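You operate a simulated robot arm through the tools that you are given. There is no shell and no other tool.

You run a simulated two-armed robot. Do the job below in one go: nothing can be reset, and whatever is moved stays where it is left.

JOB
Slide the card that matches the pack on carton D into the pocket and put that pack in carton C.
Fine: leave the other cards; shut the card drawer and push carton D back to the board. Where these are worked on the way, their far stop is far enough and under half their travel is too little: card drawer.

Only the result counts: the job must be done as asked and must still hold three seconds after the hand-in. Knocking over, shifting, dropping, spilling or breaking anything else fails it.

ROBOT AND FRAMES
Two 7-joint arms with fingered hands on one trunk, on a base that drives. Base frame: it is fixed to the floor where the robot stands at the start and does not move with it; the origin is under the middle of the robot, x ahead of it, y to its left, z up. Units: m, rad, N and s.
The left shoulder is at the start at [0.091, 0.185, 1.106], the right one opposite. With the tool pointing down near the work surface each hand reaches from about 0.1 to 0.78 m from the robot's upright axis, wherever it stands, measured 20 degrees to its own side. Places, roughly: bench pocket [0.1, -3, 0.6]; black clip [0, -3.5, 0.75]; card [-0.25, -3.5, 0.5]; card drawer [-0.2, -3.4, 0.5]; carton c [0.3, -3.2, 0.7]; carton d [0.75, -2.75, 0.75]; orange clip [0, -3.5, 0.75]; pack [0, -3.25, 0.25]. Payload 4 kg a hand.
The tool frame of a hand sits at the grasp point between the pads (the TCP): z along the fingers, y along the line on which they close. The tips reach 0.026 m beyond it. The gripper opens to 0.132 m. The gripper's body begins 0.073 m behind the TCP. The gripper is a hand of 3 fingers: y runs from the thumb to the fingers, the wrist lies at [0, 0, -0.224] in the tool frame, and closing takes about 1.5 s.
Orientation is told as [roll, pitch, yaw] about the base's x, y, z axes, in that order, counted from this pose: with the fingers straight down and closing along the base's y, the tool's x points along the base's -x, its y along +y and its z along -z.

CONTROLS
- The arms move only by the tool servo_tool. It takes "left_targets", "right_targets" or both (then of equal length, played together; a hand with none holds still); each is a list of rows, each a list of 7 numbers: the shift along the base's x, y, z in m, then the turn, a rotation vector about the base's x, y, z in rad, then the gripper command, from -1 (fully open) to 1 (shut), values between in proportion. In form: [[tx, ty, tz, wx, wy, wz, grip], ...]. A call has 1 to 20 rows; each row shifts and turns the commanded pose from where the row before left it. Each row takes 0.2 s and may step no farther than 0.05 m and 0.15 rad from the row before; otherwise, or with a gripper value out of range, the whole call is refused. Where a pose cannot be reached the arm comes as near as it can. A force on the tool above 90 N (or 10 N above the force at the start of the call, whichever is more), or a blocked arm, ends the call early, and 0.2 s more pass. The fingers move at their own pace (about 0.072 m/s each) and stop on an object; they squeeze with about 29 N. The grip force told is the motor's: it shows also when the fingers shut on nothing. Time passes only in rows, and 0.2 s behind the last, so rows that do not move let the fingers close. It gives the time, the measured TCP pose, the force on the tool (base axes), the opening and the grip force at its end, in the units of the frame above (readings bear some noise), with the torque about the TCP (base axes, N m) and any sound that the robot's microphone picked up, and new pictures: "show" is both (left out), scene, wrist or none (wrist: the cameras of the hands that moved).
- Cameras (640 x 400 px; columns grow to the right, rows downward): "scene" is now at [0.2206, 0.0031, 1.3237]; the picture's right is [0.05, -1.00, -0.01], its down [-0.64, -0.02, -0.77] and it looks along [0.76, 0.04, -0.64] (base axes); focal length 237 px, centre (320, 200). "left" rides on the left gripper at [-0.062, 0.003, -0.092] in its tool frame; the picture's right is [-0.05, -1.00, 0.00], its down [0.83, -0.04, -0.55] and it looks along [0.55, -0.03, 0.83] (tool axes); focal length 230 px, centre (320, 200). "right" rides on the right gripper at [0.062, 0.003, -0.092] in its tool frame; the picture's right is [-0.05, 1.00, 0.00], its down [-0.83, -0.04, -0.55] and it looks along [-0.55, -0.03, 0.83] (tool axes); focal length 230 px, centre (320, 200).
- lift_body(by): slides the trunk up (or, below 0, down) by that many m; the arms and the scene camera ride with it, the base frame stays. It gives what a move gives, with no picture.
- roll_base(legs): drives the robot by 1 to 6 legs, each [ahead, left, turn to the left] in m, m and rad, along the robot's own axes; the way and the turn of a leg run together, so that a leg with both is an arc; at most 1.5 m and 3.142 rad a leg. The arms and the cameras ride along, it lands a little off, and it stops where it bumps. It gives what a move gives, and a new picture of the scene camera.
- hand_shape(shape, hand): the hand has 3 fingers and takes this shape, open, in about a second: jaw (thumb against the fingers, like two jaws); tri (thumb and two fingers); tip (a fingertip pinch); poke (one finger out to press); point (the index stretched); flat (the hand flat); cup (the hand cupped); fist (a fist). The gripper value then closes the fingers along that shape, each until it touches; the sizes above hold for jaw. It gives what a move gives, with no picture.
- head_to(pan, tilt): turns the head with the scene camera to pan (to the left, within 1.501 rad either way) and tilt (down, from -0.506 to 1.204), counted from straight ahead of the robot. It gives what a move gives, and a new picture of the scene camera.
- measure_at(camera, pixels): there is no depth. For up to 12 entries [column, row, z] of the newest picture of that camera ("zoom" is the newest enlarged one), the place [x, y] in the base frame at which the ray of that pixel passes the height z, good to about 0.002 m. The clock stands still meanwhile.
- enlarge(camera, box): a new picture of the part [left, top, right, bottom] of that camera's present view, enlarged. The clock stands still meanwhile.
- close_job(): hands the job in; it is judged then, once.

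Unless the task says otherwise, let go and move clear before handing in.

The tools are called after ">>>" as name(argument=value, ...) on one line, values as JSON. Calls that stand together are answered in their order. servo_tool: Moves the arms, as the interface text tells. Its arguments: {"type":"object","properties":{"left_targets":{"type":"array","items":{"type":"array","items":{"type":"number"}}},"right_targets":{"type":"array","items":{"type":"array","items":{"type":"number"}}},"show":{"type":"string","enum":["both","scene","wrist","none"]}},"required":[]} The other tools are called the same way: lift_body (by) slides the trunk up or down; hand_shape (shape, hand) gives the hand a shape; roll_base (legs) drives the base; head_to (pan, tilt) turns the head that bears the scene camera; measure_at (camera, pixels) gives the place at which the rays of pixels pass given heights; enlarge (camera, box) takes an enlarged picture of a part of a camera's view; close_job () hands the job in.

At the start:

```text
t: 0.0
left_ee_pos: [0.3856, 0.2064, 0.6726]
left_tool_rot: [0.234, 0.012, -0.065]
left_wrist_force: [0.7, -0.6, 0.3]
left_ft_torque: [0.02, -0.02, -0.03]
left_finger_gap: 0.132
left_gripper_force: 0.0
left_shape: jaw
right_ee_pos: [0.4356, -0.2229, 0.7867]
right_tool_rot: [0.001, 0.0, 0.001]
right_wrist_force: [0.9, 0.7, -0.4]
right_ft_torque: [0.03, 0.01, 0.03]
right_finger_gap: 0.1319
right_gripper_force: 0.1
right_shape: jaw
trunk travel left (down, up): [-0.15, 0.312]
robot x, y, heading: [0.0013, -0.0011, -0.002]
head pan, tilt: [0.047, 0.452]
```

scene: 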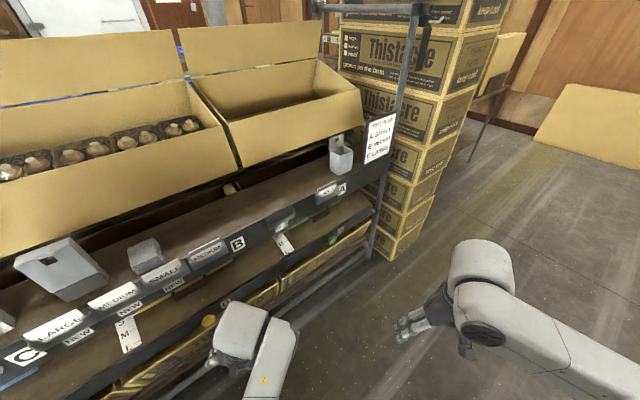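
right: 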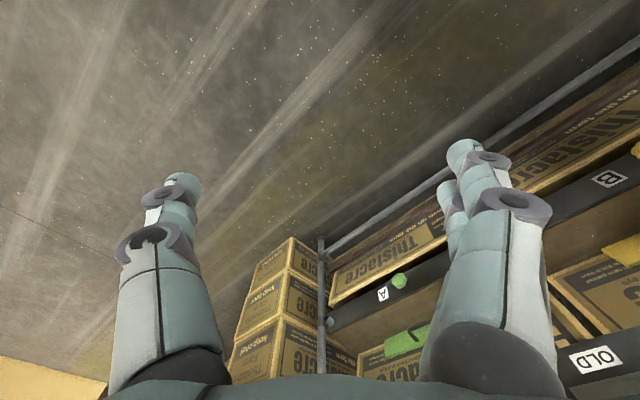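
left: 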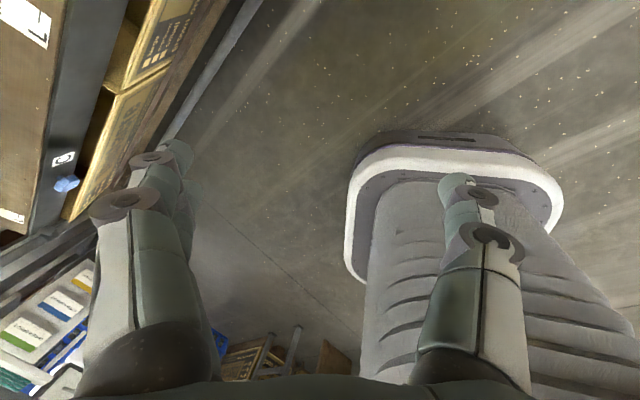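

The first scene picture shows a rack with cartons on the left, but the work places are told to be about 3 m to my right (y ≈ -3). I turn the head to the right to look there first.

>>> head_to(pan=-1.5, tilt=0.3)

```text
t: 1.6
left_ee_pos: [0.385, 0.207, 0.6724]
left_tool_rot: [0.234, 0.012, -0.066]
left_wrist_force: [-0.2, 0.0, -0.7]
left_ft_torque: [-0.01, -0.03, 0.01]
left_finger_gap: 0.1322
left_gripper_force: 0.1
left_shape: jaw
right_ee_pos: [0.4346, -0.2231, 0.7863]
right_tool_rot: [-0.001, -0.001, 0.001]
right_wrist_force: [-0.1, -0.2, 1.5]
right_ft_torque: [0.0, -0.05, -0.01]
right_finger_gap: 0.1319
right_gripper_force: 0.0
right_shape: jaw
trunk travel left (down, up): [-0.15, 0.312]
robot x, y, heading: [-0.0012, -0.0008, 0.001]
head pan, tilt: [-1.499, 0.3]
```

scene: 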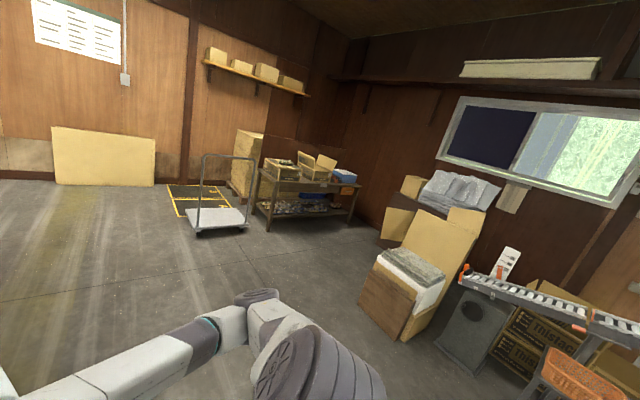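

The view to the right shows a bench with cartons at about (305,185). I enlarge it.

>>> enlarge(camera="scene", box=[220, 120, 380, 240])

>>> measure_at(camera="scene", pixels=[[266, 232, 0.0], [349, 225, 0.0], [260, 175, 0.75], [345, 190, 0.75], [200, 235, 0], [248, 225, 0]])

```text
3.33 times, centred on (300, 180) of scene
```

zoom: 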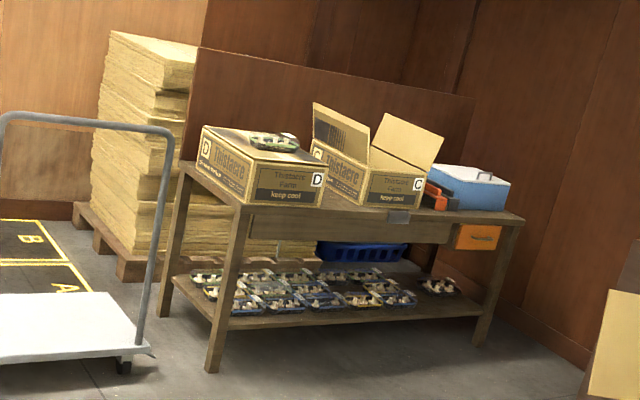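

```text
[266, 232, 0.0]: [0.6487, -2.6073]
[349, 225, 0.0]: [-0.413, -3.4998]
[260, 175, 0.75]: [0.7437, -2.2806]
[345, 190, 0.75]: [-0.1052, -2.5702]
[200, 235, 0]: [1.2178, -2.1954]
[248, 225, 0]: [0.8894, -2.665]
```

The bench with carton D (left, with pack on top), carton C (right, open) and the grey pocket on its front edge are seen at zoom (260,165), (380,170), (398,216). I measure obstacles on the floor before driving.

>>> measure_at(camera="scene", pixels=[[400, 340, 0.0], [358, 305, 0.0], [385, 245, 0.0], [440, 345, 0], [222, 208, 0.0], [262, 196, 0.7], [355, 186, 0.7], [319, 185, 0.7], [190, 228, 0.1], [248, 228, 0.1]])

>>> head_to(pan=-1.5, tilt=0.8)

```text
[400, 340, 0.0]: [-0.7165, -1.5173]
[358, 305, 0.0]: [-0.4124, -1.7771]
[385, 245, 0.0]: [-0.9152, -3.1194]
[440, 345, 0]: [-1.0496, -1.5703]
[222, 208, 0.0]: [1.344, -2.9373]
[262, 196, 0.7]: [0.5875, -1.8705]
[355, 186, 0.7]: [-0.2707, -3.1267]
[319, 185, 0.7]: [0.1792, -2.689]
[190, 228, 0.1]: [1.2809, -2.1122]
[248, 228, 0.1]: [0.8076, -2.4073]
```

```text
t: 2.6
left_ee_pos: [0.3865, 0.2077, 0.6729]
left_tool_rot: [0.237, 0.011, -0.065]
left_wrist_force: [-0.4, 0.8, -0.3]
left_ft_torque: [-0.01, -0.02, 0.02]
left_finger_gap: 0.1317
left_gripper_force: 0.1
left_shape: jaw
right_ee_pos: [0.4349, -0.2232, 0.7884]
right_tool_rot: [-0.002, -0.001, 0.001]
right_wrist_force: [0.3, 0.3, 0.6]
right_ft_torque: [-0.01, 0.03, -0.02]
right_finger_gap: 0.1318
right_gripper_force: 0.1
right_shape: jaw
trunk travel left (down, up): [-0.15, 0.312]
robot x, y, heading: [-0.0006, 0.0012, -0.003]
head pan, tilt: [-1.499, 0.799]
```

scene: 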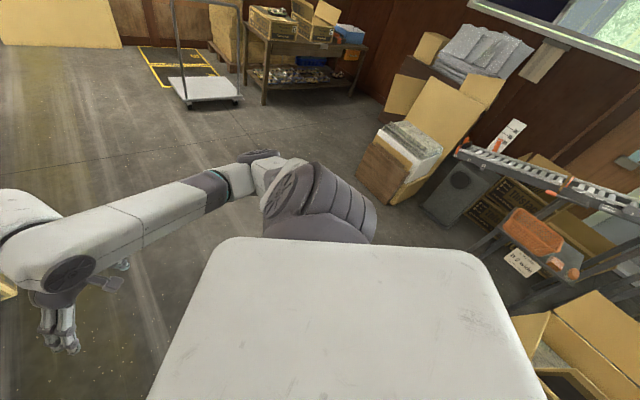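

The floor between me and the bench looks clear around pixels (180,170); boxes lie right of (358,190). I measure near obstacles at right and look left before turning.

>>> measure_at(camera="scene", pixels=[[515, 320, 0.3], [545, 315, 0.3], [360, 170, 0.0], [425, 210, 0.0], [470, 260, 0.0], [265, 105, 0.0], [350, 93, 0.0], [188, 106, 0.0], [560, 370, 0.0]])

>>> head_to(pan=1.0, tilt=0.8)

```text
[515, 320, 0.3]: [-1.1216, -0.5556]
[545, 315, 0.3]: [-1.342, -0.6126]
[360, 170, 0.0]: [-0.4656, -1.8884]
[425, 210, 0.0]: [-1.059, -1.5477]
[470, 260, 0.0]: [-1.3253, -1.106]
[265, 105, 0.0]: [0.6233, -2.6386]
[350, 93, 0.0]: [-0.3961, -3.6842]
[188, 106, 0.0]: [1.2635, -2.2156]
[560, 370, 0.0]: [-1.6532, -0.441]
```

```text
t: 4.8
left_ee_pos: [0.3858, 0.2068, 0.6726]
left_tool_rot: [0.235, 0.011, -0.065]
left_wrist_force: [-0.2, 0.1, 0.0]
left_ft_torque: [0.03, 0.01, -0.01]
left_finger_gap: 0.1319
left_gripper_force: 0.2
left_shape: jaw
right_ee_pos: [0.4346, -0.2233, 0.7871]
right_tool_rot: [0.0, 0.001, 0.001]
right_wrist_force: [-0.4, 0.4, 0.8]
right_ft_torque: [0.01, 0.0, 0.03]
right_finger_gap: 0.1318
right_gripper_force: 0.0
right_shape: jaw
trunk travel left (down, up): [-0.15, 0.312]
robot x, y, heading: [-0.0029, 0.0001, -0.001]
head pan, tilt: [1.0, 0.799]
```

scene: 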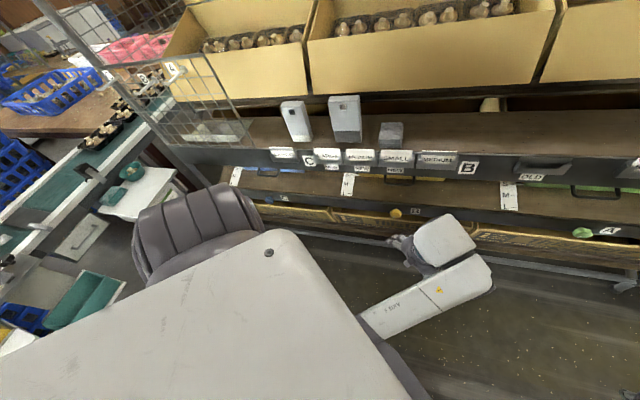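

The rack stands close at front-left (pixel (460,245)), so I first slide right away from it, then turn to face the bench and move ahead part of the way.

>>> roll_base(legs=[[0, -0.8, 0], [0, 0, -0.861], [0.77, -0.33, 0]])

>>> head_to(pan=0.0, tilt=0.35)

```text
t: 15.4
left_ee_pos: [0.6509, -1.7593, 0.6723]
left_tool_rot: [0.237, 0.012, -0.931]
left_wrist_force: [-0.3, -1.3, -0.3]
left_ft_torque: [0.0, 0.02, -0.01]
left_finger_gap: 0.1319
left_gripper_force: 0.0
left_shape: jaw
right_ee_pos: [0.3559, -2.0754, 0.7875]
right_tool_rot: [0.001, 0.002, -0.865]
right_wrist_force: [0.0, 0.1, -0.2]
right_ft_torque: [0.02, -0.01, -0.05]
right_finger_gap: 0.132
right_gripper_force: 0.1
right_shape: jaw
trunk travel left (down, up): [-0.15, 0.312]
robot x, y, heading: [0.2451, -1.6006, -0.862]
head pan, tilt: [1.0, 0.799]
```

scene: 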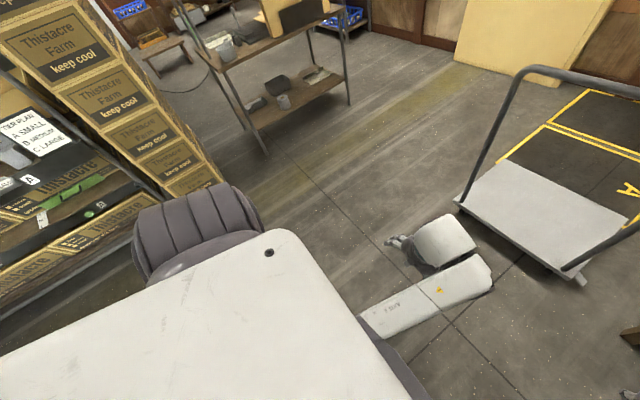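

```text
t: 16.7
left_ee_pos: [0.6512, -1.759, 0.6723]
left_tool_rot: [0.238, 0.013, -0.933]
left_wrist_force: [-0.5, -0.3, 0.1]
left_ft_torque: [-0.02, 0.01, 0.01]
left_finger_gap: 0.1319
left_gripper_force: 0.0
left_shape: jaw
right_ee_pos: [0.3547, -2.0756, 0.7881]
right_tool_rot: [0.002, 0.0, -0.865]
right_wrist_force: [0.5, -0.3, -0.5]
right_ft_torque: [-0.02, 0.0, -0.01]
right_finger_gap: 0.1322
right_gripper_force: 0.0
right_shape: jaw
trunk travel left (down, up): [-0.15, 0.312]
robot x, y, heading: [0.245, -1.6009, -0.862]
head pan, tilt: [0.0, 0.351]
```

scene: 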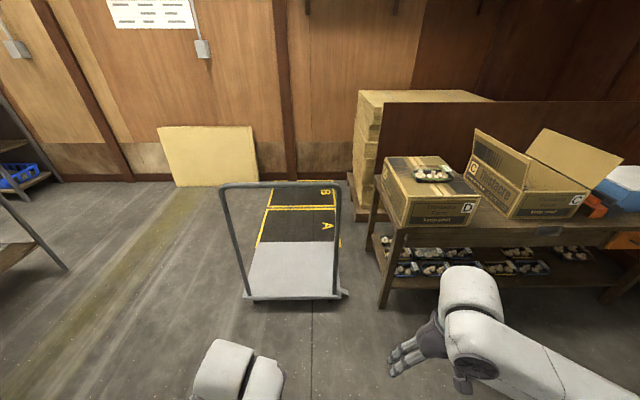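

The bench is now at the right of the picture (380–640, 100–310). I pan right and enlarge to see drawer, pocket and cards.

>>> head_to(pan=-0.6, tilt=0.4)

>>> enlarge(camera="scene", box=[200, 60, 440, 210])

```text
t: 17.7
left_ee_pos: [0.6514, -1.7587, 0.6722]
left_tool_rot: [0.238, 0.012, -0.932]
left_wrist_force: [-0.1, 0.1, 1.3]
left_ft_torque: [0.02, 0.0, -0.02]
left_finger_gap: 0.1317
left_gripper_force: 0.1
left_shape: jaw
right_ee_pos: [0.355, -2.0753, 0.7877]
right_tool_rot: [-0.001, 0.0, -0.866]
right_wrist_force: [-0.5, 0.2, -0.1]
right_ft_torque: [0.02, 0.0, 0.01]
right_finger_gap: 0.1317
right_gripper_force: 0.0
right_shape: jaw
trunk travel left (down, up): [-0.15, 0.312]
robot x, y, heading: [0.2438, -1.6005, -0.869]
head pan, tilt: [-0.6, 0.4]
```

scene: 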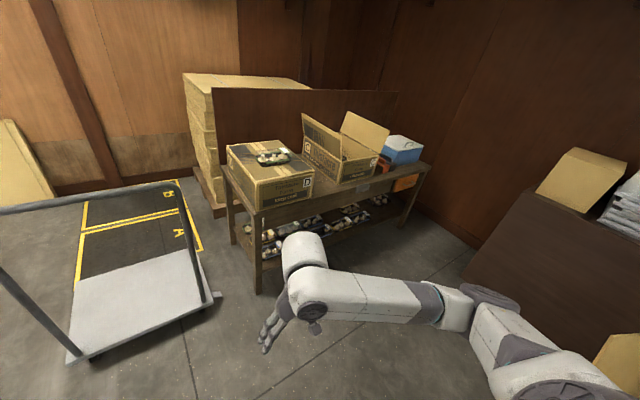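

```text
2.67 times, centred on (320, 135) of scene
```

zoom: 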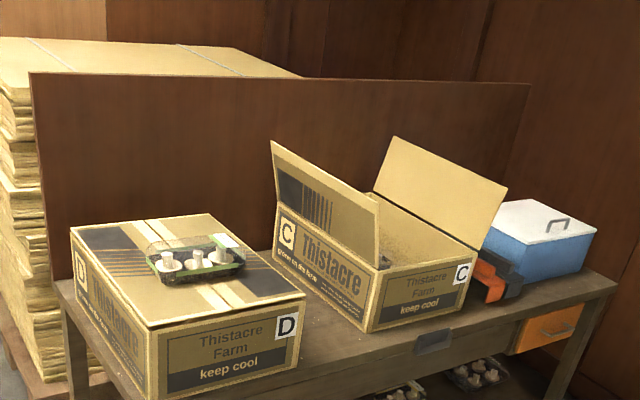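

I see the orange drawer at right under the bench (zoom (545,330)), the grey pocket at zoom (433,342) and carton C open. I measure bench geometry to plan the stand position.

>>> measure_at(camera="scene", pixels=[[259, 294, 0.0], [403, 224, 0.0], [235, 243, 0.0], [258, 213, 0.65], [258, 213, 0.7], [258, 213, 0.6], [429, 165, 0.65], [429, 165, 0.7], [429, 165, 0.6], [362, 187, 0.65], [505, 200, 0.0], [468, 246, 0.0]])

>>> measure_at(camera="scene", pixels=[[468, 275, 0.0], [215, 295, 0.1], [205, 255, 0.1], [256, 208, 0.65], [256, 187, 0.85], [256, 187, 0.9], [313, 192, 0.65], [272, 158, 0.9], [228, 147, 0.85]])

```text
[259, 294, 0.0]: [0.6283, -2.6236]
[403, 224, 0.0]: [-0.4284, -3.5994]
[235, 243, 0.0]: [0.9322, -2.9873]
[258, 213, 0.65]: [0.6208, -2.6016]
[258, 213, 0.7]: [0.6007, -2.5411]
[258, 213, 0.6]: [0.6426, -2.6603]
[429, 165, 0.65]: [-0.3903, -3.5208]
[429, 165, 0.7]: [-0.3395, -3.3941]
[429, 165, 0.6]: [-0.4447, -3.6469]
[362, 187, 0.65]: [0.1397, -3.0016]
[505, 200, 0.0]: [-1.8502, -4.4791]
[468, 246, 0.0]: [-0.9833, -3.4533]
```

```text
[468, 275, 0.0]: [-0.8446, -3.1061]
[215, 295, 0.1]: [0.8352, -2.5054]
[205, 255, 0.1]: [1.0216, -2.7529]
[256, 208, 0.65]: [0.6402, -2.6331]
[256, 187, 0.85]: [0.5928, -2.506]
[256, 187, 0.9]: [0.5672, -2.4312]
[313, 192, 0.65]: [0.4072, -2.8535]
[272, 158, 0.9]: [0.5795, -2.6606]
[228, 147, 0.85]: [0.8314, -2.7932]
```

Bench top is at about z 0.65 with front edge from (0.62,-2.61) to (-0.40,-3.54). Brown panels at right (470–640, 190–370) may limit where I can stand; I look further right.

>>> head_to(pan=-1.1, tilt=0.6)

```text
t: 18.6
left_ee_pos: [0.6508, -1.7589, 0.6733]
left_tool_rot: [0.238, 0.011, -0.933]
left_wrist_force: [-1.1, -0.3, 0.4]
left_ft_torque: [0.02, -0.02, -0.01]
left_finger_gap: 0.132
left_gripper_force: 0.1
left_shape: jaw
right_ee_pos: [0.3546, -2.0747, 0.7863]
right_tool_rot: [0.0, 0.0, -0.865]
right_wrist_force: [-0.3, -0.9, -0.2]
right_ft_torque: [0.0, 0.01, 0.0]
right_finger_gap: 0.132
right_gripper_force: 0.0
right_shape: jaw
trunk travel left (down, up): [-0.15, 0.312]
robot x, y, heading: [0.2416, -1.5979, -0.861]
head pan, tilt: [-1.1, 0.6]
```

scene: 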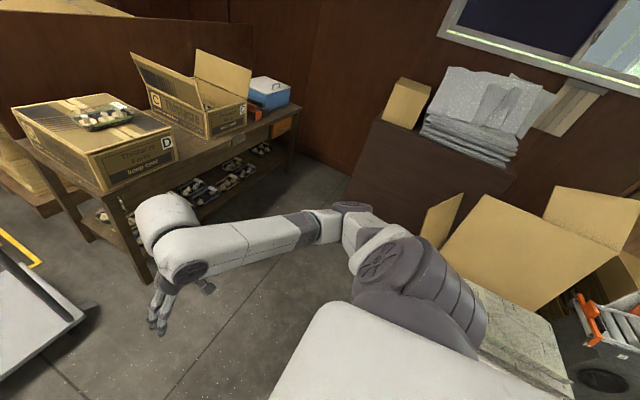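

>>> measure_at(camera="scene", pixels=[[348, 205, 0.0], [340, 195, 0.0], [425, 240, 0.0], [380, 122, 0.7], [515, 178, 0.7], [460, 200, 0.5], [445, 235, 0.3], [288, 172, 0.0]])

```text
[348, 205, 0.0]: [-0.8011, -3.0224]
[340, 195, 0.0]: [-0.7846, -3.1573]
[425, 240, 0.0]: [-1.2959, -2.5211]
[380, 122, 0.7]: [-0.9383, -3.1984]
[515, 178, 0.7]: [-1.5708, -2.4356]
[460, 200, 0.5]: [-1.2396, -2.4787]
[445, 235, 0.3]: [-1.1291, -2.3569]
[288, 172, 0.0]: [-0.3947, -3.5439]
```

The cabinet on the right begins at about (-0.80,-3.02); there is room to stand before the bench. I drive ahead 0.38 m and then slide right 1.1 m along the bench.

>>> roll_base(legs=[[0.38, 0, 0], [0, -1.1, 0]])

>>> head_to(pan=0.0, tilt=0.6)

```text
t: 26.3
left_ee_pos: [0.0597, -2.7672, 0.672]
left_tool_rot: [0.239, 0.012, -0.924]
left_wrist_force: [1.0, 0.0, 0.0]
left_ft_torque: [-0.03, -0.01, 0.02]
left_finger_gap: 0.132
left_gripper_force: 0.0
left_shape: jaw
right_ee_pos: [-0.2358, -3.0858, 0.7877]
right_tool_rot: [0.0, -0.002, -0.859]
right_wrist_force: [0.4, 0.2, 0.0]
right_ft_torque: [0.01, 0.03, -0.01]
right_finger_gap: 0.1322
right_gripper_force: 0.1
right_shape: jaw
trunk travel left (down, up): [-0.15, 0.312]
robot x, y, heading: [-0.3477, -2.609, -0.857]
head pan, tilt: [-1.1, 0.6]
```

scene: 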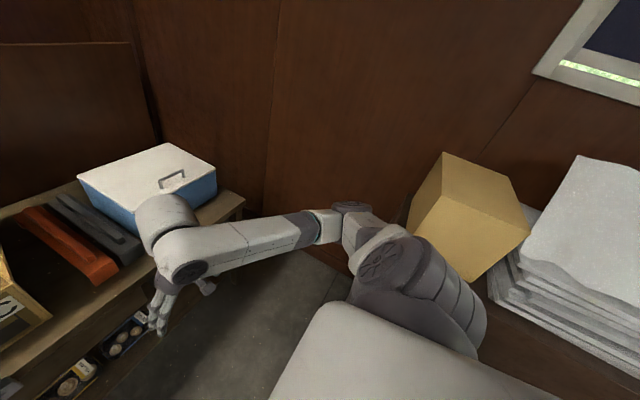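

```text
t: 27.6
left_ee_pos: [0.0586, -2.7674, 0.6726]
left_tool_rot: [0.237, 0.011, -0.924]
left_wrist_force: [-0.2, 0.4, -0.1]
left_ft_torque: [0.02, -0.01, 0.01]
left_finger_gap: 0.1321
left_gripper_force: 0.0
left_shape: jaw
right_ee_pos: [-0.2346, -3.0849, 0.7869]
right_tool_rot: [0.002, 0.0, -0.859]
right_wrist_force: [0.2, 0.0, -0.1]
right_ft_torque: [-0.03, 0.01, 0.01]
right_finger_gap: 0.1318
right_gripper_force: 0.1
right_shape: jaw
trunk travel left (down, up): [-0.15, 0.312]
robot x, y, heading: [-0.3505, -2.6138, -0.854]
head pan, tilt: [0.0, 0.6]
```

scene: 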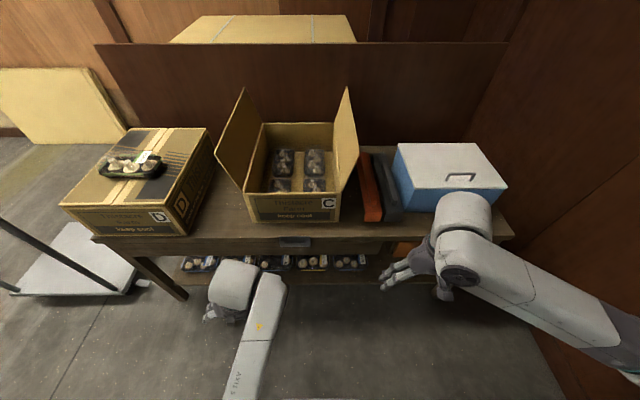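

Now I face the bench: carton D with pack at (130,165), carton C at (290,185) with packs inside, clips at (375,190), cool box at (450,175), pocket at (295,242). I enlarge the pack and carton C.

>>> enlarge(camera="scene", box=[50, 115, 210, 245])

>>> enlarge(camera="scene", box=[210, 80, 370, 260])

>>> enlarge(camera="scene", box=[360, 140, 520, 300])

```text
3.08 times, centred on (130, 180) of scene
```

zoom: 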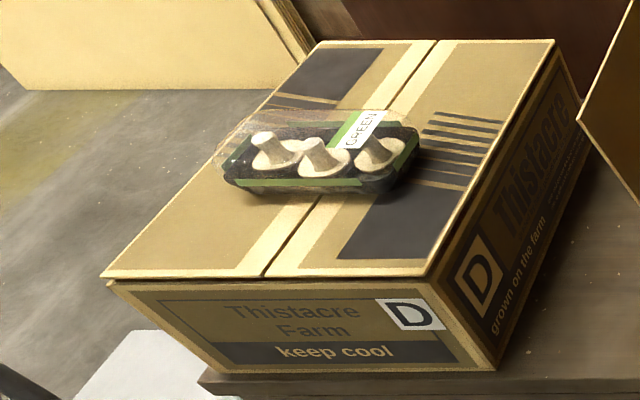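

```text
2.22 times, centred on (290, 170) of scene
```

zoom: 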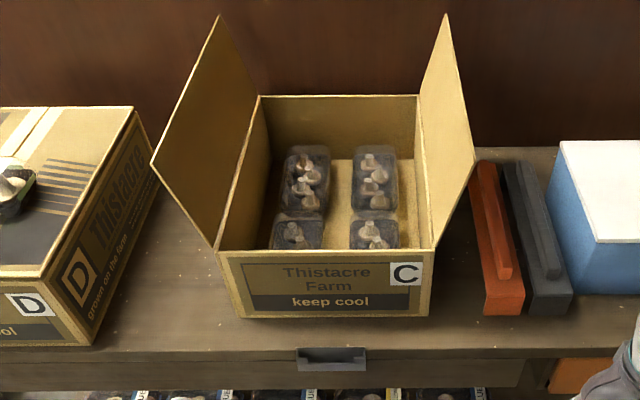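

```text
2.50 times, centred on (440, 220) of scene
```

zoom: 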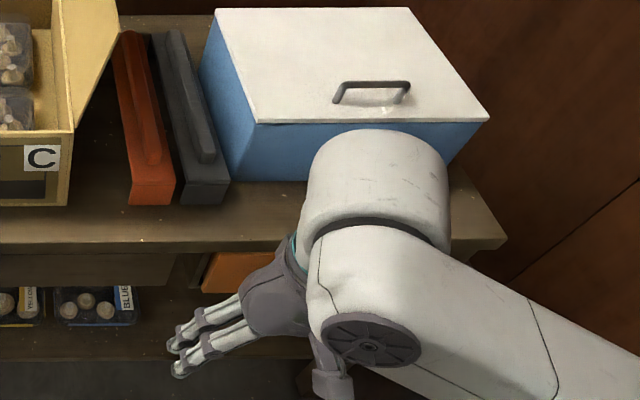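

The pack on carton D is labelled "GREEN" (zoom (365,130)). I take a wrist picture from the right hand, lifting it and drawing it back a bit to see the drawer.

>>> servo_tool(right_targets=[[-0.03, 0.03, 0.02, 0, 0, 0, -1], [-0.03, 0.03, 0.02, 0, 0, 0, -1], [-0.03, 0.03, 0.02, 0, 0, 0, -1], [0, 0, 0, 0, 0, 0, -1]], show="both")

```text
t: 28.6
left_ee_pos: [0.0586, -2.7671, 0.6728]
left_tool_rot: [0.237, 0.013, -0.925]
left_wrist_force: [-0.3, 0.2, 1.0]
left_ft_torque: [0.0, -0.01, -0.05]
left_finger_gap: 0.1318
left_gripper_force: 0.0
left_shape: jaw
right_ee_pos: [-0.2495, -3.07, 0.7961]
right_tool_rot: [-0.002, 0.001, -0.858]
right_wrist_force: [0.2, 0.4, -0.4]
right_ft_torque: [-0.02, 0.0, 0.0]
right_finger_gap: 0.1319
right_gripper_force: 0.1
right_shape: jaw
right hand out of reach, approached as far as the arm can: row 1, 2, 3
trunk travel left (down, up): [-0.15, 0.312]
robot x, y, heading: [-0.3532, -2.6132, -0.857]
head pan, tilt: [0.0, 0.6]
```

scene: 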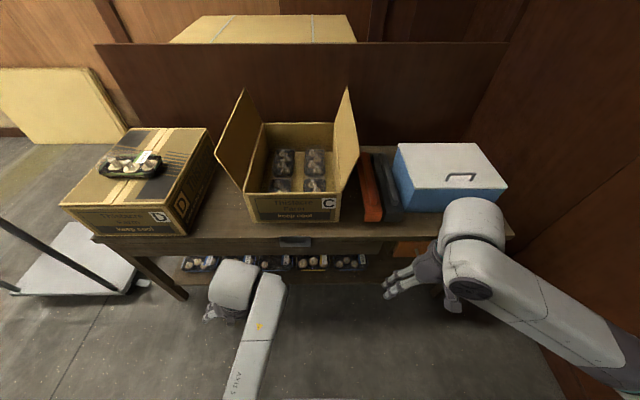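
right: 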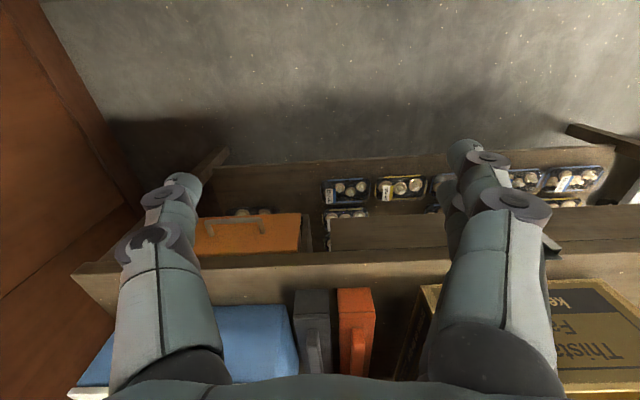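

The right wrist picture shows the orange drawer front at (247,235) with handle; I enlarge it.

>>> enlarge(camera="right", box=[170, 150, 350, 270])

>>> measure_at(camera="right", pixels=[[195, 255, 0.6], [300, 250, 0.6], [302, 214, 0.6], [232, 230, 0.55], [204, 225, 0.55], [262, 220, 0.55], [75, 275, 0.65], [540, 262, 0.65], [560, 255, 0.6]])

```text
3.33 times, centred on (260, 210) of right
```

zoom: 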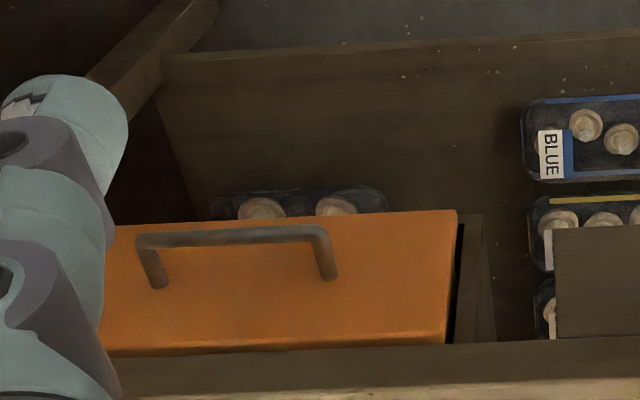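

```text
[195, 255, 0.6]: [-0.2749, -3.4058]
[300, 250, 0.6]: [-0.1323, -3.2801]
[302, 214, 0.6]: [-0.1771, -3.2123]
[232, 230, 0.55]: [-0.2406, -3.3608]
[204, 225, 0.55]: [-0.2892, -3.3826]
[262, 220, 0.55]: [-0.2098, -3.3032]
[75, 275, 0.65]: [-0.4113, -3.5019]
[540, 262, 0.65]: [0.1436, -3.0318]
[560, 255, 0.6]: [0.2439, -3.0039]
```

The drawer front (zoom (280,280)) is about 0.1 m tall with a bar handle centred near (-0.25,-3.34,0.55). I turn the right hand to point forward with the closing line upright, moving to a pre-grasp place before the handle, in two halves.

>>> servo_tool(right_targets=[[-0.00786, -0.01057, -0.01757, -0.1218, 0.00875, 0.0863, -1], [-0.00786, -0.01057, -0.01757, -0.1218, 0.00875, 0.0863, -1], [-0.00786, -0.01057, -0.01757, -0.1218, 0.00875, 0.0863, -1], [-0.00786, -0.01057, -0.01757, -0.1218, 0.00875, 0.0863, -1], [-0.00786, -0.01057, -0.01757, -0.1218, 0.00875, 0.0863, -1], [-0.00786, -0.01057, -0.01757, -0.1218, 0.00875, 0.0863, -1], [-0.00786, -0.01057, -0.01757, -0.1218, 0.00875, 0.0863, -1], [0, 0, 0, 0, 0, 0, -1]], show="both")

```text
t: 30.4
left_ee_pos: [0.0587, -2.7661, 0.6724]
left_tool_rot: [0.238, 0.012, -0.925]
left_wrist_force: [-0.5, -0.2, 0.4]
left_ft_torque: [-0.02, 0.01, 0.0]
left_finger_gap: 0.1316
left_gripper_force: 0.1
left_shape: jaw
right_ee_pos: [-0.3067, -3.1445, 0.674]
right_tool_rot: [-0.786, -0.34, -0.072]
right_wrist_force: [-0.3, -0.4, 0.0]
right_ft_torque: [0.01, 0.02, -0.01]
right_finger_gap: 0.132
right_gripper_force: 0.1
right_shape: jaw
trunk travel left (down, up): [-0.15, 0.312]
robot x, y, heading: [-0.3509, -2.6112, -0.853]
head pan, tilt: [0.0, 0.6]
```

scene: 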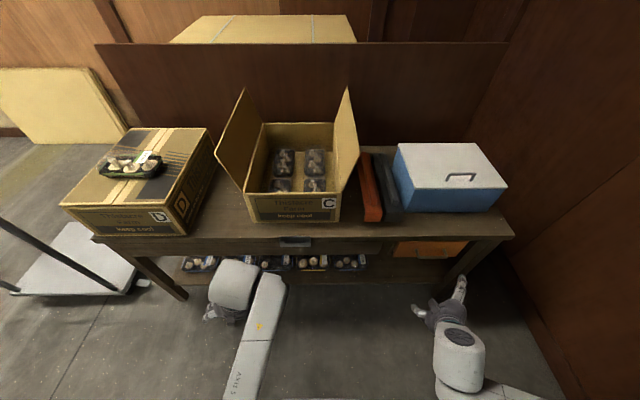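
right: 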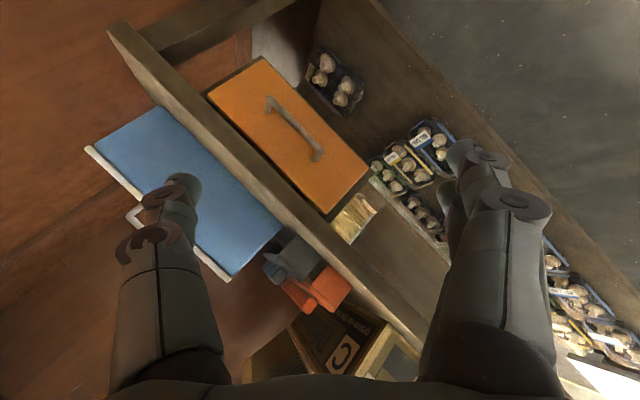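

The turn works as commanded; the drawer front and handle are seen clearly at wrist (290,130). I finish the second half of the turn.

>>> servo_tool(right_targets=[[-0.00786, -0.01057, -0.01757, -0.1218, 0.00875, 0.0863, -1], [-0.00786, -0.01057, -0.01757, -0.1218, 0.00875, 0.0863, -1], [-0.00786, -0.01057, -0.01757, -0.1218, 0.00875, 0.0863, -1], [-0.00786, -0.01057, -0.01757, -0.1218, 0.00875, 0.0863, -1], [-0.00786, -0.01057, -0.01757, -0.1218, 0.00875, 0.0863, -1], [-0.00786, -0.01057, -0.01757, -0.1218, 0.00875, 0.0863, -1], [-0.00786, -0.01057, -0.01757, -0.1218, 0.00875, 0.0863, -1], [0, 0, 0, 0, 0, 0, -1]], show="both")

```text
t: 32.2
left_ee_pos: [0.0598, -2.7676, 0.6735]
left_tool_rot: [0.237, 0.012, -0.924]
left_wrist_force: [-0.1, -0.5, 0.3]
left_ft_torque: [0.05, 0.0, 0.0]
left_finger_gap: 0.132
left_gripper_force: 0.0
left_shape: jaw
right_ee_pos: [-0.3617, -3.2188, 0.5512]
right_tool_rot: [-1.573, -0.001, 0.713]
right_wrist_force: [0.4, 0.4, 0.6]
right_ft_torque: [-0.01, 0.0, 0.0]
right_finger_gap: 0.132
right_gripper_force: 0.0
right_shape: jaw
trunk travel left (down, up): [-0.15, 0.312]
robot x, y, heading: [-0.3475, -2.6103, -0.862]
head pan, tilt: [0.0, 0.6]
```

scene: 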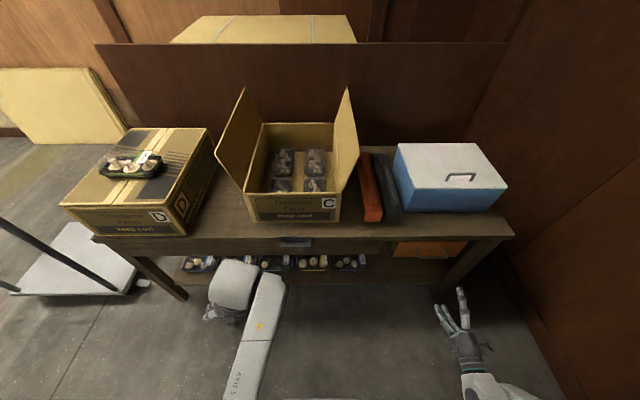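
right: 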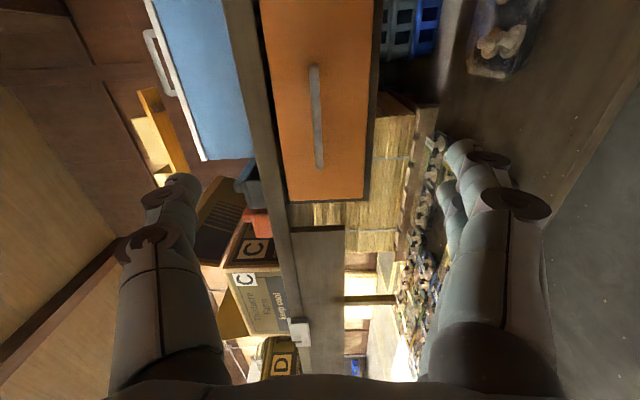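

The tool points forward at the handle; the bar at wrist (316,115) lies about 0.16 m ahead and about 5 mm higher than the TCP. I approach 0.12 m, half closing the fingers.

>>> servo_tool(right_targets=[[0.0196, -0.0227, 0.001, 0, 0, 0, -0.3], [0.0196, -0.0227, 0.001, 0, 0, 0, -0.3], [0.0196, -0.0227, 0.001, 0, 0, 0, -0.3], [0.0196, -0.0227, 0.001, 0, 0, 0, -0.3], [0, 0, 0, 0, 0, 0, -0.3]], show="both")

```text
t: 33.4
left_ee_pos: [0.0593, -2.7674, 0.6729]
left_tool_rot: [0.237, 0.013, -0.925]
left_wrist_force: [-0.8, -0.3, -0.6]
left_ft_torque: [0.0, 0.02, 0.01]
left_finger_gap: 0.132
left_gripper_force: 0.0
left_shape: jaw
right_ee_pos: [-0.2834, -3.3092, 0.5559]
right_tool_rot: [-1.571, -0.004, 0.711]
right_wrist_force: [0.5, 0.9, 1.1]
right_ft_torque: [0.01, 0.0, -0.03]
right_finger_gap: 0.0864
right_gripper_force: 0.0
right_shape: jaw
trunk travel left (down, up): [-0.15, 0.312]
robot x, y, heading: [-0.3477, -2.6146, -0.853]
head pan, tilt: [0.0, 0.6]
```

scene: 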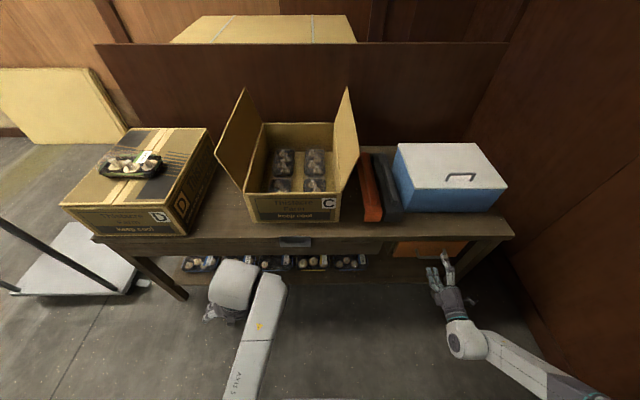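
right: 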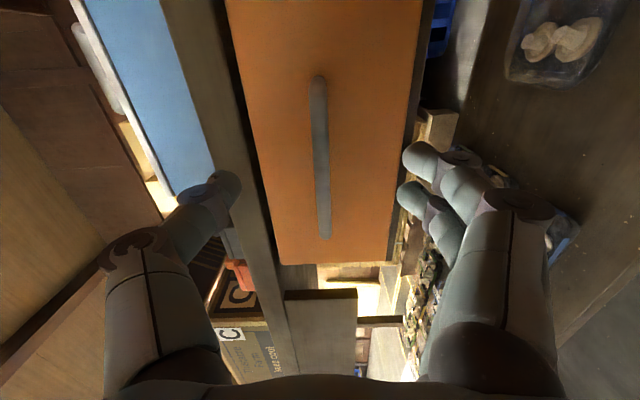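

From two views the bar lies 0.033 m beyond the TCP and is centred (wrist (321,158)). I move 0.022 m ahead and close on it.

>>> servo_tool(right_targets=[[0.0072, -0.0083, 0.0, 0, 0, 0, -0.3], [0.0072, -0.0083, 0.0, 0, 0, 0, -0.3], [0, 0, 0, 0, 0, 0, 0.3], [0, 0, 0, 0, 0, 0, 1], [0, 0, 0, 0, 0, 0, 1], [0, 0, 0, 0, 0, 0, 1], [0, 0, 0, 0, 0, 0, 1], [0, 0, 0, 0, 0, 0, 1], [0, 0, 0, 0, 0, 0, 1]], show="both")

```text
t: 35.4
left_ee_pos: [0.058, -2.7663, 0.6727]
left_tool_rot: [0.237, 0.012, -0.927]
left_wrist_force: [0.4, 0.5, 0.4]
left_ft_torque: [-0.03, 0.0, -0.01]
left_finger_gap: 0.1319
left_gripper_force: 0.1
left_shape: jaw
right_ee_pos: [-0.2674, -3.3251, 0.5554]
right_tool_rot: [-1.571, -0.003, 0.713]
right_wrist_force: [0.1, 0.7, -0.2]
right_ft_torque: [0.0, 0.01, 0.0]
right_finger_gap: 0.0045
right_gripper_force: 28.8
right_shape: jaw
trunk travel left (down, up): [-0.15, 0.312]
robot x, y, heading: [-0.3493, -2.6087, -0.861]
head pan, tilt: [0.0, 0.6]
```

scene: 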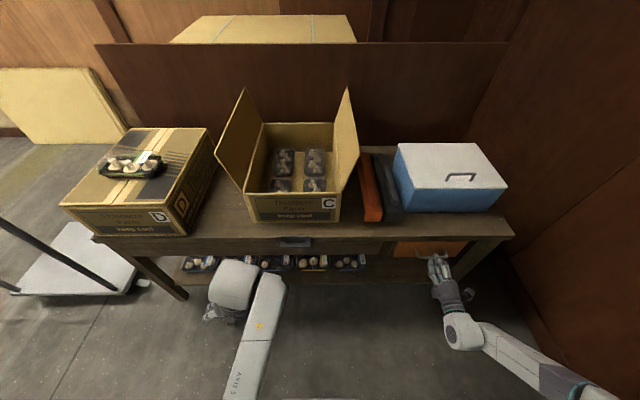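
right: 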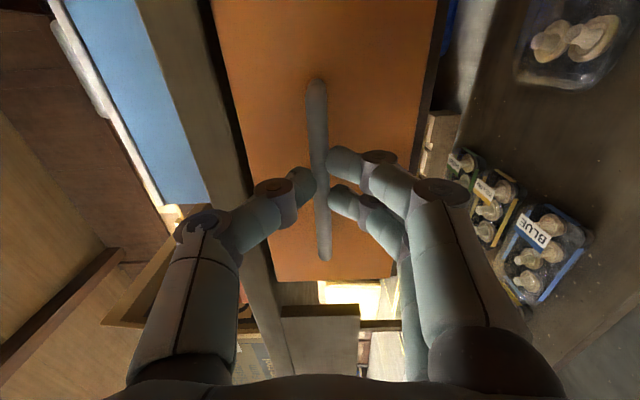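

The fingers close on either side of the bar (wrist (320,180)). I pull back 0.06 m and check whether the drawer follows.

>>> servo_tool(right_targets=[[-0.0098, 0.0113, 0.0, 0, 0, 0, 1], [-0.0098, 0.0113, 0.0, 0, 0, 0, 1], [-0.0098, 0.0113, 0.0, 0, 0, 0, 1], [-0.0098, 0.0113, 0.0, 0, 0, 0, 1], [0, 0, 0, 0, 0, 0, 1]], show="both")

```text
t: 36.6
left_ee_pos: [0.0591, -2.7668, 0.6724]
left_tool_rot: [0.237, 0.011, -0.925]
left_wrist_force: [0.2, 0.3, -0.1]
left_ft_torque: [0.03, 0.0, -0.01]
left_finger_gap: 0.1318
left_gripper_force: 0.0
left_shape: jaw
right_ee_pos: [-0.3066, -3.2807, 0.5555]
right_tool_rot: [-1.571, -0.003, 0.713]
right_wrist_force: [-0.4, -0.8, 3.6]
right_ft_torque: [-0.05, -0.06, 0.01]
right_finger_gap: 0.0044
right_gripper_force: 29.1
right_shape: jaw
trunk travel left (down, up): [-0.15, 0.312]
robot x, y, heading: [-0.3528, -2.6069, -0.861]
head pan, tilt: [0.0, 0.6]
```

scene: 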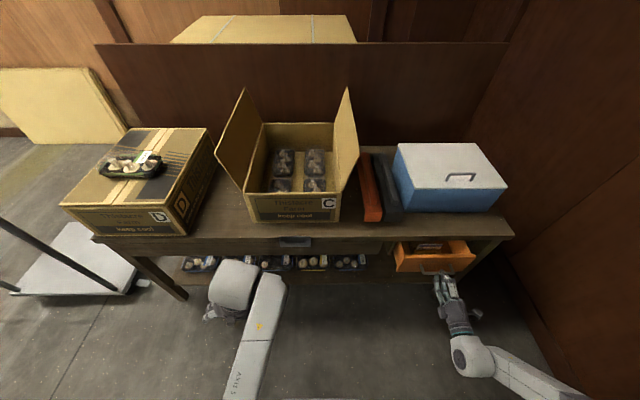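
right: 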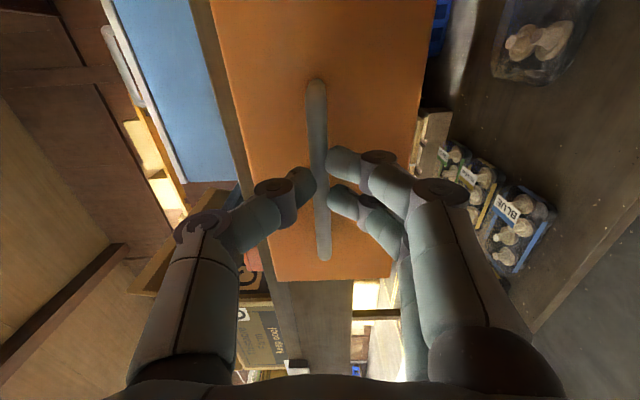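

The drawer follows (orange tray now open at scene (435,255)). I keep pulling 0.12 m more.

>>> servo_tool(right_targets=[[-0.0131, 0.0151, 0.0, 0, 0, 0, 1], [-0.0131, 0.0151, 0.0, 0, 0, 0, 1], [-0.0131, 0.0151, 0.0, 0, 0, 0, 1], [-0.0131, 0.0151, 0.0, 0, 0, 0, 1], [-0.0131, 0.0151, 0.0, 0, 0, 0, 1], [-0.0131, 0.0151, 0.0, 0, 0, 0, 1], [0, 0, 0, 0, 0, 0, 1]], show="scene")

```text
t: 38.2
left_ee_pos: [0.0592, -2.7672, 0.6731]
left_tool_rot: [0.236, 0.012, -0.924]
left_wrist_force: [0.5, 0.0, 0.6]
left_ft_torque: [0.0, -0.01, 0.02]
left_finger_gap: 0.1318
left_gripper_force: 0.0
left_shape: jaw
right_ee_pos: [-0.3871, -3.1903, 0.5544]
right_tool_rot: [-1.573, -0.005, 0.712]
right_wrist_force: [-2.6, -2.8, 2.9]
right_ft_torque: [-0.02, -0.01, -0.04]
right_finger_gap: 0.0046
right_gripper_force: 28.2
right_shape: jaw
trunk travel left (down, up): [-0.15, 0.312]
robot x, y, heading: [-0.3509, -2.6098, -0.856]
head pan, tilt: [0.0, 0.6]
```

scene: 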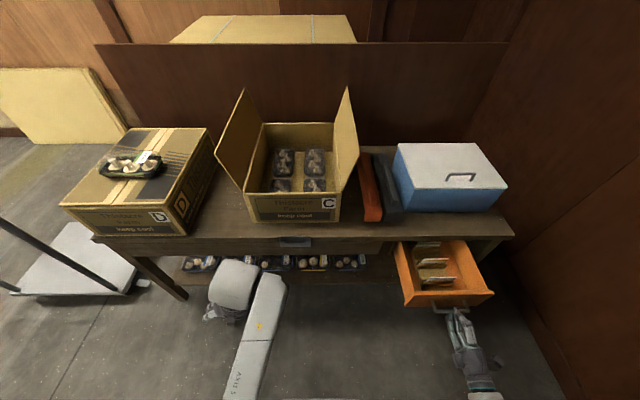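

Cards stand in the drawer at scene (430,262). I enlarge to see them.

>>> enlarge(camera="scene", box=[385, 225, 505, 315])

```text
4.44 times, centred on (445, 270) of scene
```

zoom: 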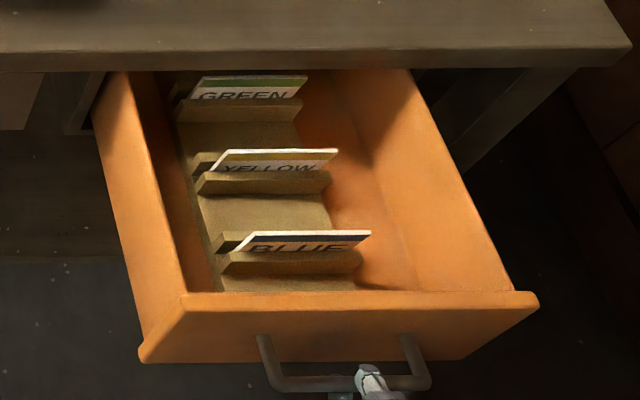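

The cards stand in slots: GREEN at the back, YELLOW, BLUE at the front. I pull a bit more to bring the GREEN card clear of the bench top.

>>> servo_tool(right_targets=[[-0.0098, 0.0113, 0.0, 0, 0, 0, 1], [-0.0098, 0.0113, 0.0, 0, 0, 0, 1], [-0.0098, 0.0113, 0.0, 0, 0, 0, 1], [0, 0, 0, 0, 0, 0, 1]], show="scene")

>>> enlarge(camera="scene", box=[385, 225, 505, 315])

```text
t: 39.2
left_ee_pos: [0.0584, -2.7669, 0.6722]
left_tool_rot: [0.237, 0.011, -0.926]
left_wrist_force: [0.2, 0.3, 0.0]
left_ft_torque: [-0.01, -0.03, -0.01]
left_finger_gap: 0.1318
left_gripper_force: 0.1
left_shape: jaw
right_ee_pos: [-0.4159, -3.1562, 0.5533]
right_tool_rot: [-1.571, -0.001, 0.713]
right_wrist_force: [-5.2, -5.2, 6.5]
right_ft_torque: [-0.14, -0.06, -0.14]
right_finger_gap: 0.0047
right_gripper_force: 29.2
right_shape: jaw
trunk travel left (down, up): [-0.15, 0.312]
robot x, y, heading: [-0.3496, -2.6102, -0.859]
head pan, tilt: [0.0, 0.6]
```

scene: 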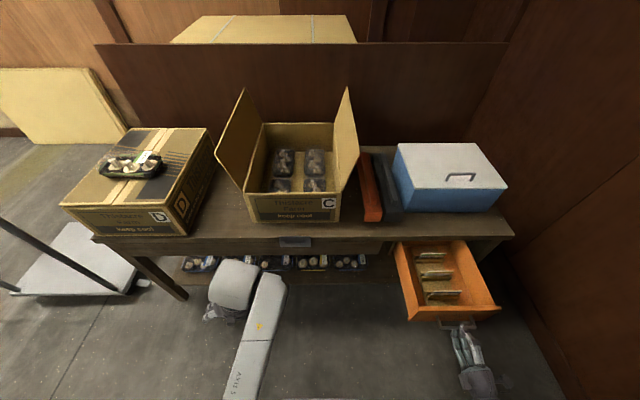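

```text
4.44 times, centred on (445, 270) of scene
```

zoom: 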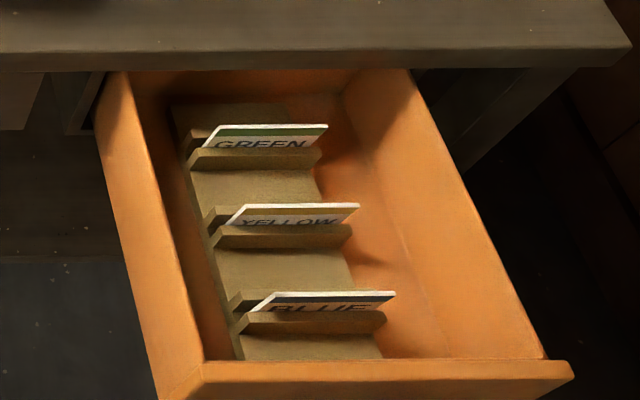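

GREEN is now visible at zoom (265,135), but close to the bench edge. I pull a little more to find the stop.

>>> servo_tool(right_targets=[[-0.0065, 0.0076, 0.0, 0, 0, 0, 1], [-0.0065, 0.0076, 0.0, 0, 0, 0, 1], [-0.0065, 0.0076, 0.0, 0, 0, 0, 1], [0, 0, 0, 0, 0, 0, 1]], show="both")

```text
t: 40.2
left_ee_pos: [0.058, -2.7662, 0.6746]
left_tool_rot: [0.238, 0.011, -0.924]
left_wrist_force: [0.6, 0.0, -0.3]
left_ft_torque: [0.0, 0.02, -0.01]
left_finger_gap: 0.1318
left_gripper_force: 0.1
left_shape: jaw
right_ee_pos: [-0.4349, -3.1329, 0.5534]
right_tool_rot: [-1.571, -0.004, 0.713]
right_wrist_force: [-0.2, 0.7, -0.3]
right_ft_torque: [0.0, -0.02, 0.01]
right_finger_gap: 0.0013
right_gripper_force: 28.9
right_shape: jaw
trunk travel left (down, up): [-0.15, 0.312]
robot x, y, heading: [-0.3501, -2.6106, -0.859]
head pan, tilt: [0.0, 0.6]
```

scene: 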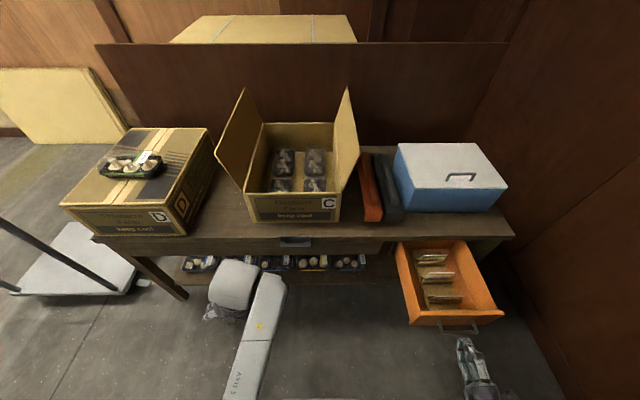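
right: 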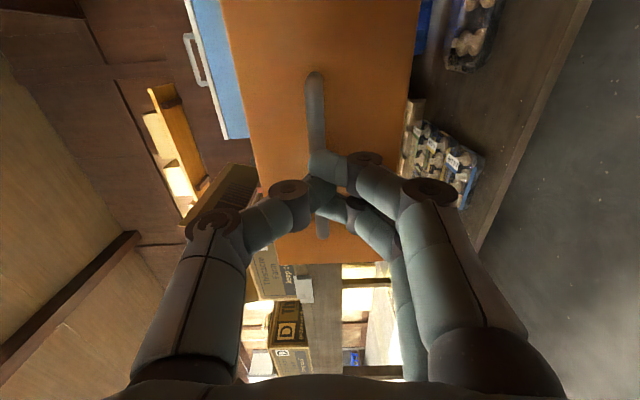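

The fingers slid off as the drawer met its far stop, so it is fully open. I back off slightly, open the fingers, raise the hand and pitch it down so it closes along the card normals.

>>> servo_tool(right_targets=[[-0.0098, 0.0113, 0.0, 0, 0, 0, 0.5], [-0.0098, 0.0113, 0.0, 0, 0, 0, 0], [0, 0, 0.018, 0.108, 0.0935, 0, 0], [0, 0, 0.018, 0.108, 0.0935, 0, 0], [0, 0, 0.018, 0.108, 0.0935, 0, 0], [0, 0, 0.018, 0.108, 0.0935, 0, 0], [0, 0, 0.018, 0.108, 0.0935, 0, 0], [0, 0, 0.018, 0.108, 0.0935, 0, 0], [0, 0, 0.018, 0.108, 0.0935, 0, 0], [0, 0, 0.018, 0.108, 0.0935, 0, 0], [0, 0, 0.018, 0.108, 0.0935, 0, 0], [0, 0, 0.018, 0.108, 0.0935, 0, 0], [0, 0, 0.018, 0.108, 0.0935, 0, 0], [0, 0, 0, 0, 0, 0, 0]], show="both")

```text
t: 43.2
left_ee_pos: [0.0591, -2.7666, 0.6724]
left_tool_rot: [0.238, 0.011, -0.924]
left_wrist_force: [0.5, 0.6, 0.0]
left_ft_torque: [-0.04, -0.01, 0.04]
left_finger_gap: 0.1318
left_gripper_force: 0.0
left_shape: jaw
right_ee_pos: [-0.4599, -3.1142, 0.7352]
right_tool_rot: [-0.01, -0.002, 0.713]
right_wrist_force: [-0.9, 0.3, 0.2]
right_ft_torque: [-0.02, 0.0, 0.01]
right_finger_gap: 0.0655
right_gripper_force: 0.1
right_shape: jaw
right hand out of reach, approached as far as the arm can: row 13
trunk travel left (down, up): [-0.15, 0.312]
robot x, y, heading: [-0.3561, -2.6065, -0.86]
head pan, tilt: [0.0, 0.6]
```

scene: 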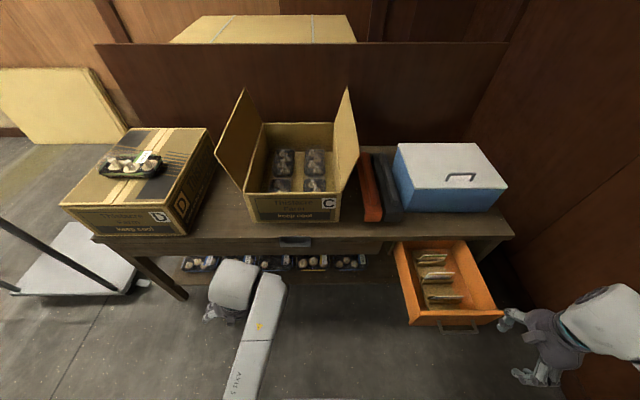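
right: 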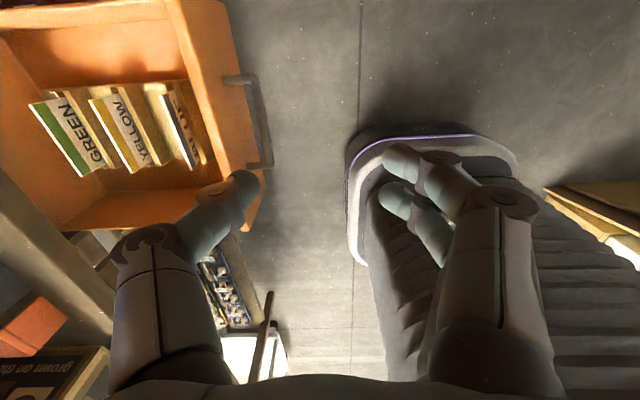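

The wrist view shows GREEN (70,140), YELLOW (120,130), BLUE (185,130) well. I triangulate the GREEN card's top corners with the scene camera and wrist camera.

>>> enlarge(camera="scene", box=[385, 230, 505, 330])

>>> measure_at(camera="right", pixels=[[29, 104, 0.56], [29, 104, 0.6], [29, 104, 0.64], [81, 176, 0.56], [81, 176, 0.6], [81, 176, 0.64]])

```text
4.00 times, centred on (445, 280) of scene
```

zoom: 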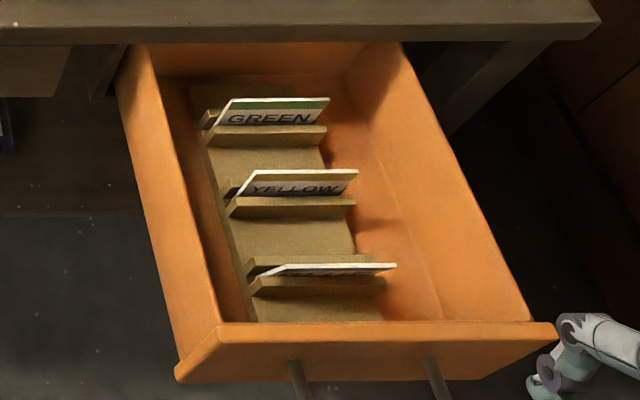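

```text
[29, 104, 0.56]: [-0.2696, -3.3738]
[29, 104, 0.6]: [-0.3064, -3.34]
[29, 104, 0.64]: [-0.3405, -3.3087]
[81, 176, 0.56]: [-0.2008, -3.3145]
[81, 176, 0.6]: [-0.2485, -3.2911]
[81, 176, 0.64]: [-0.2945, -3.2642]
```

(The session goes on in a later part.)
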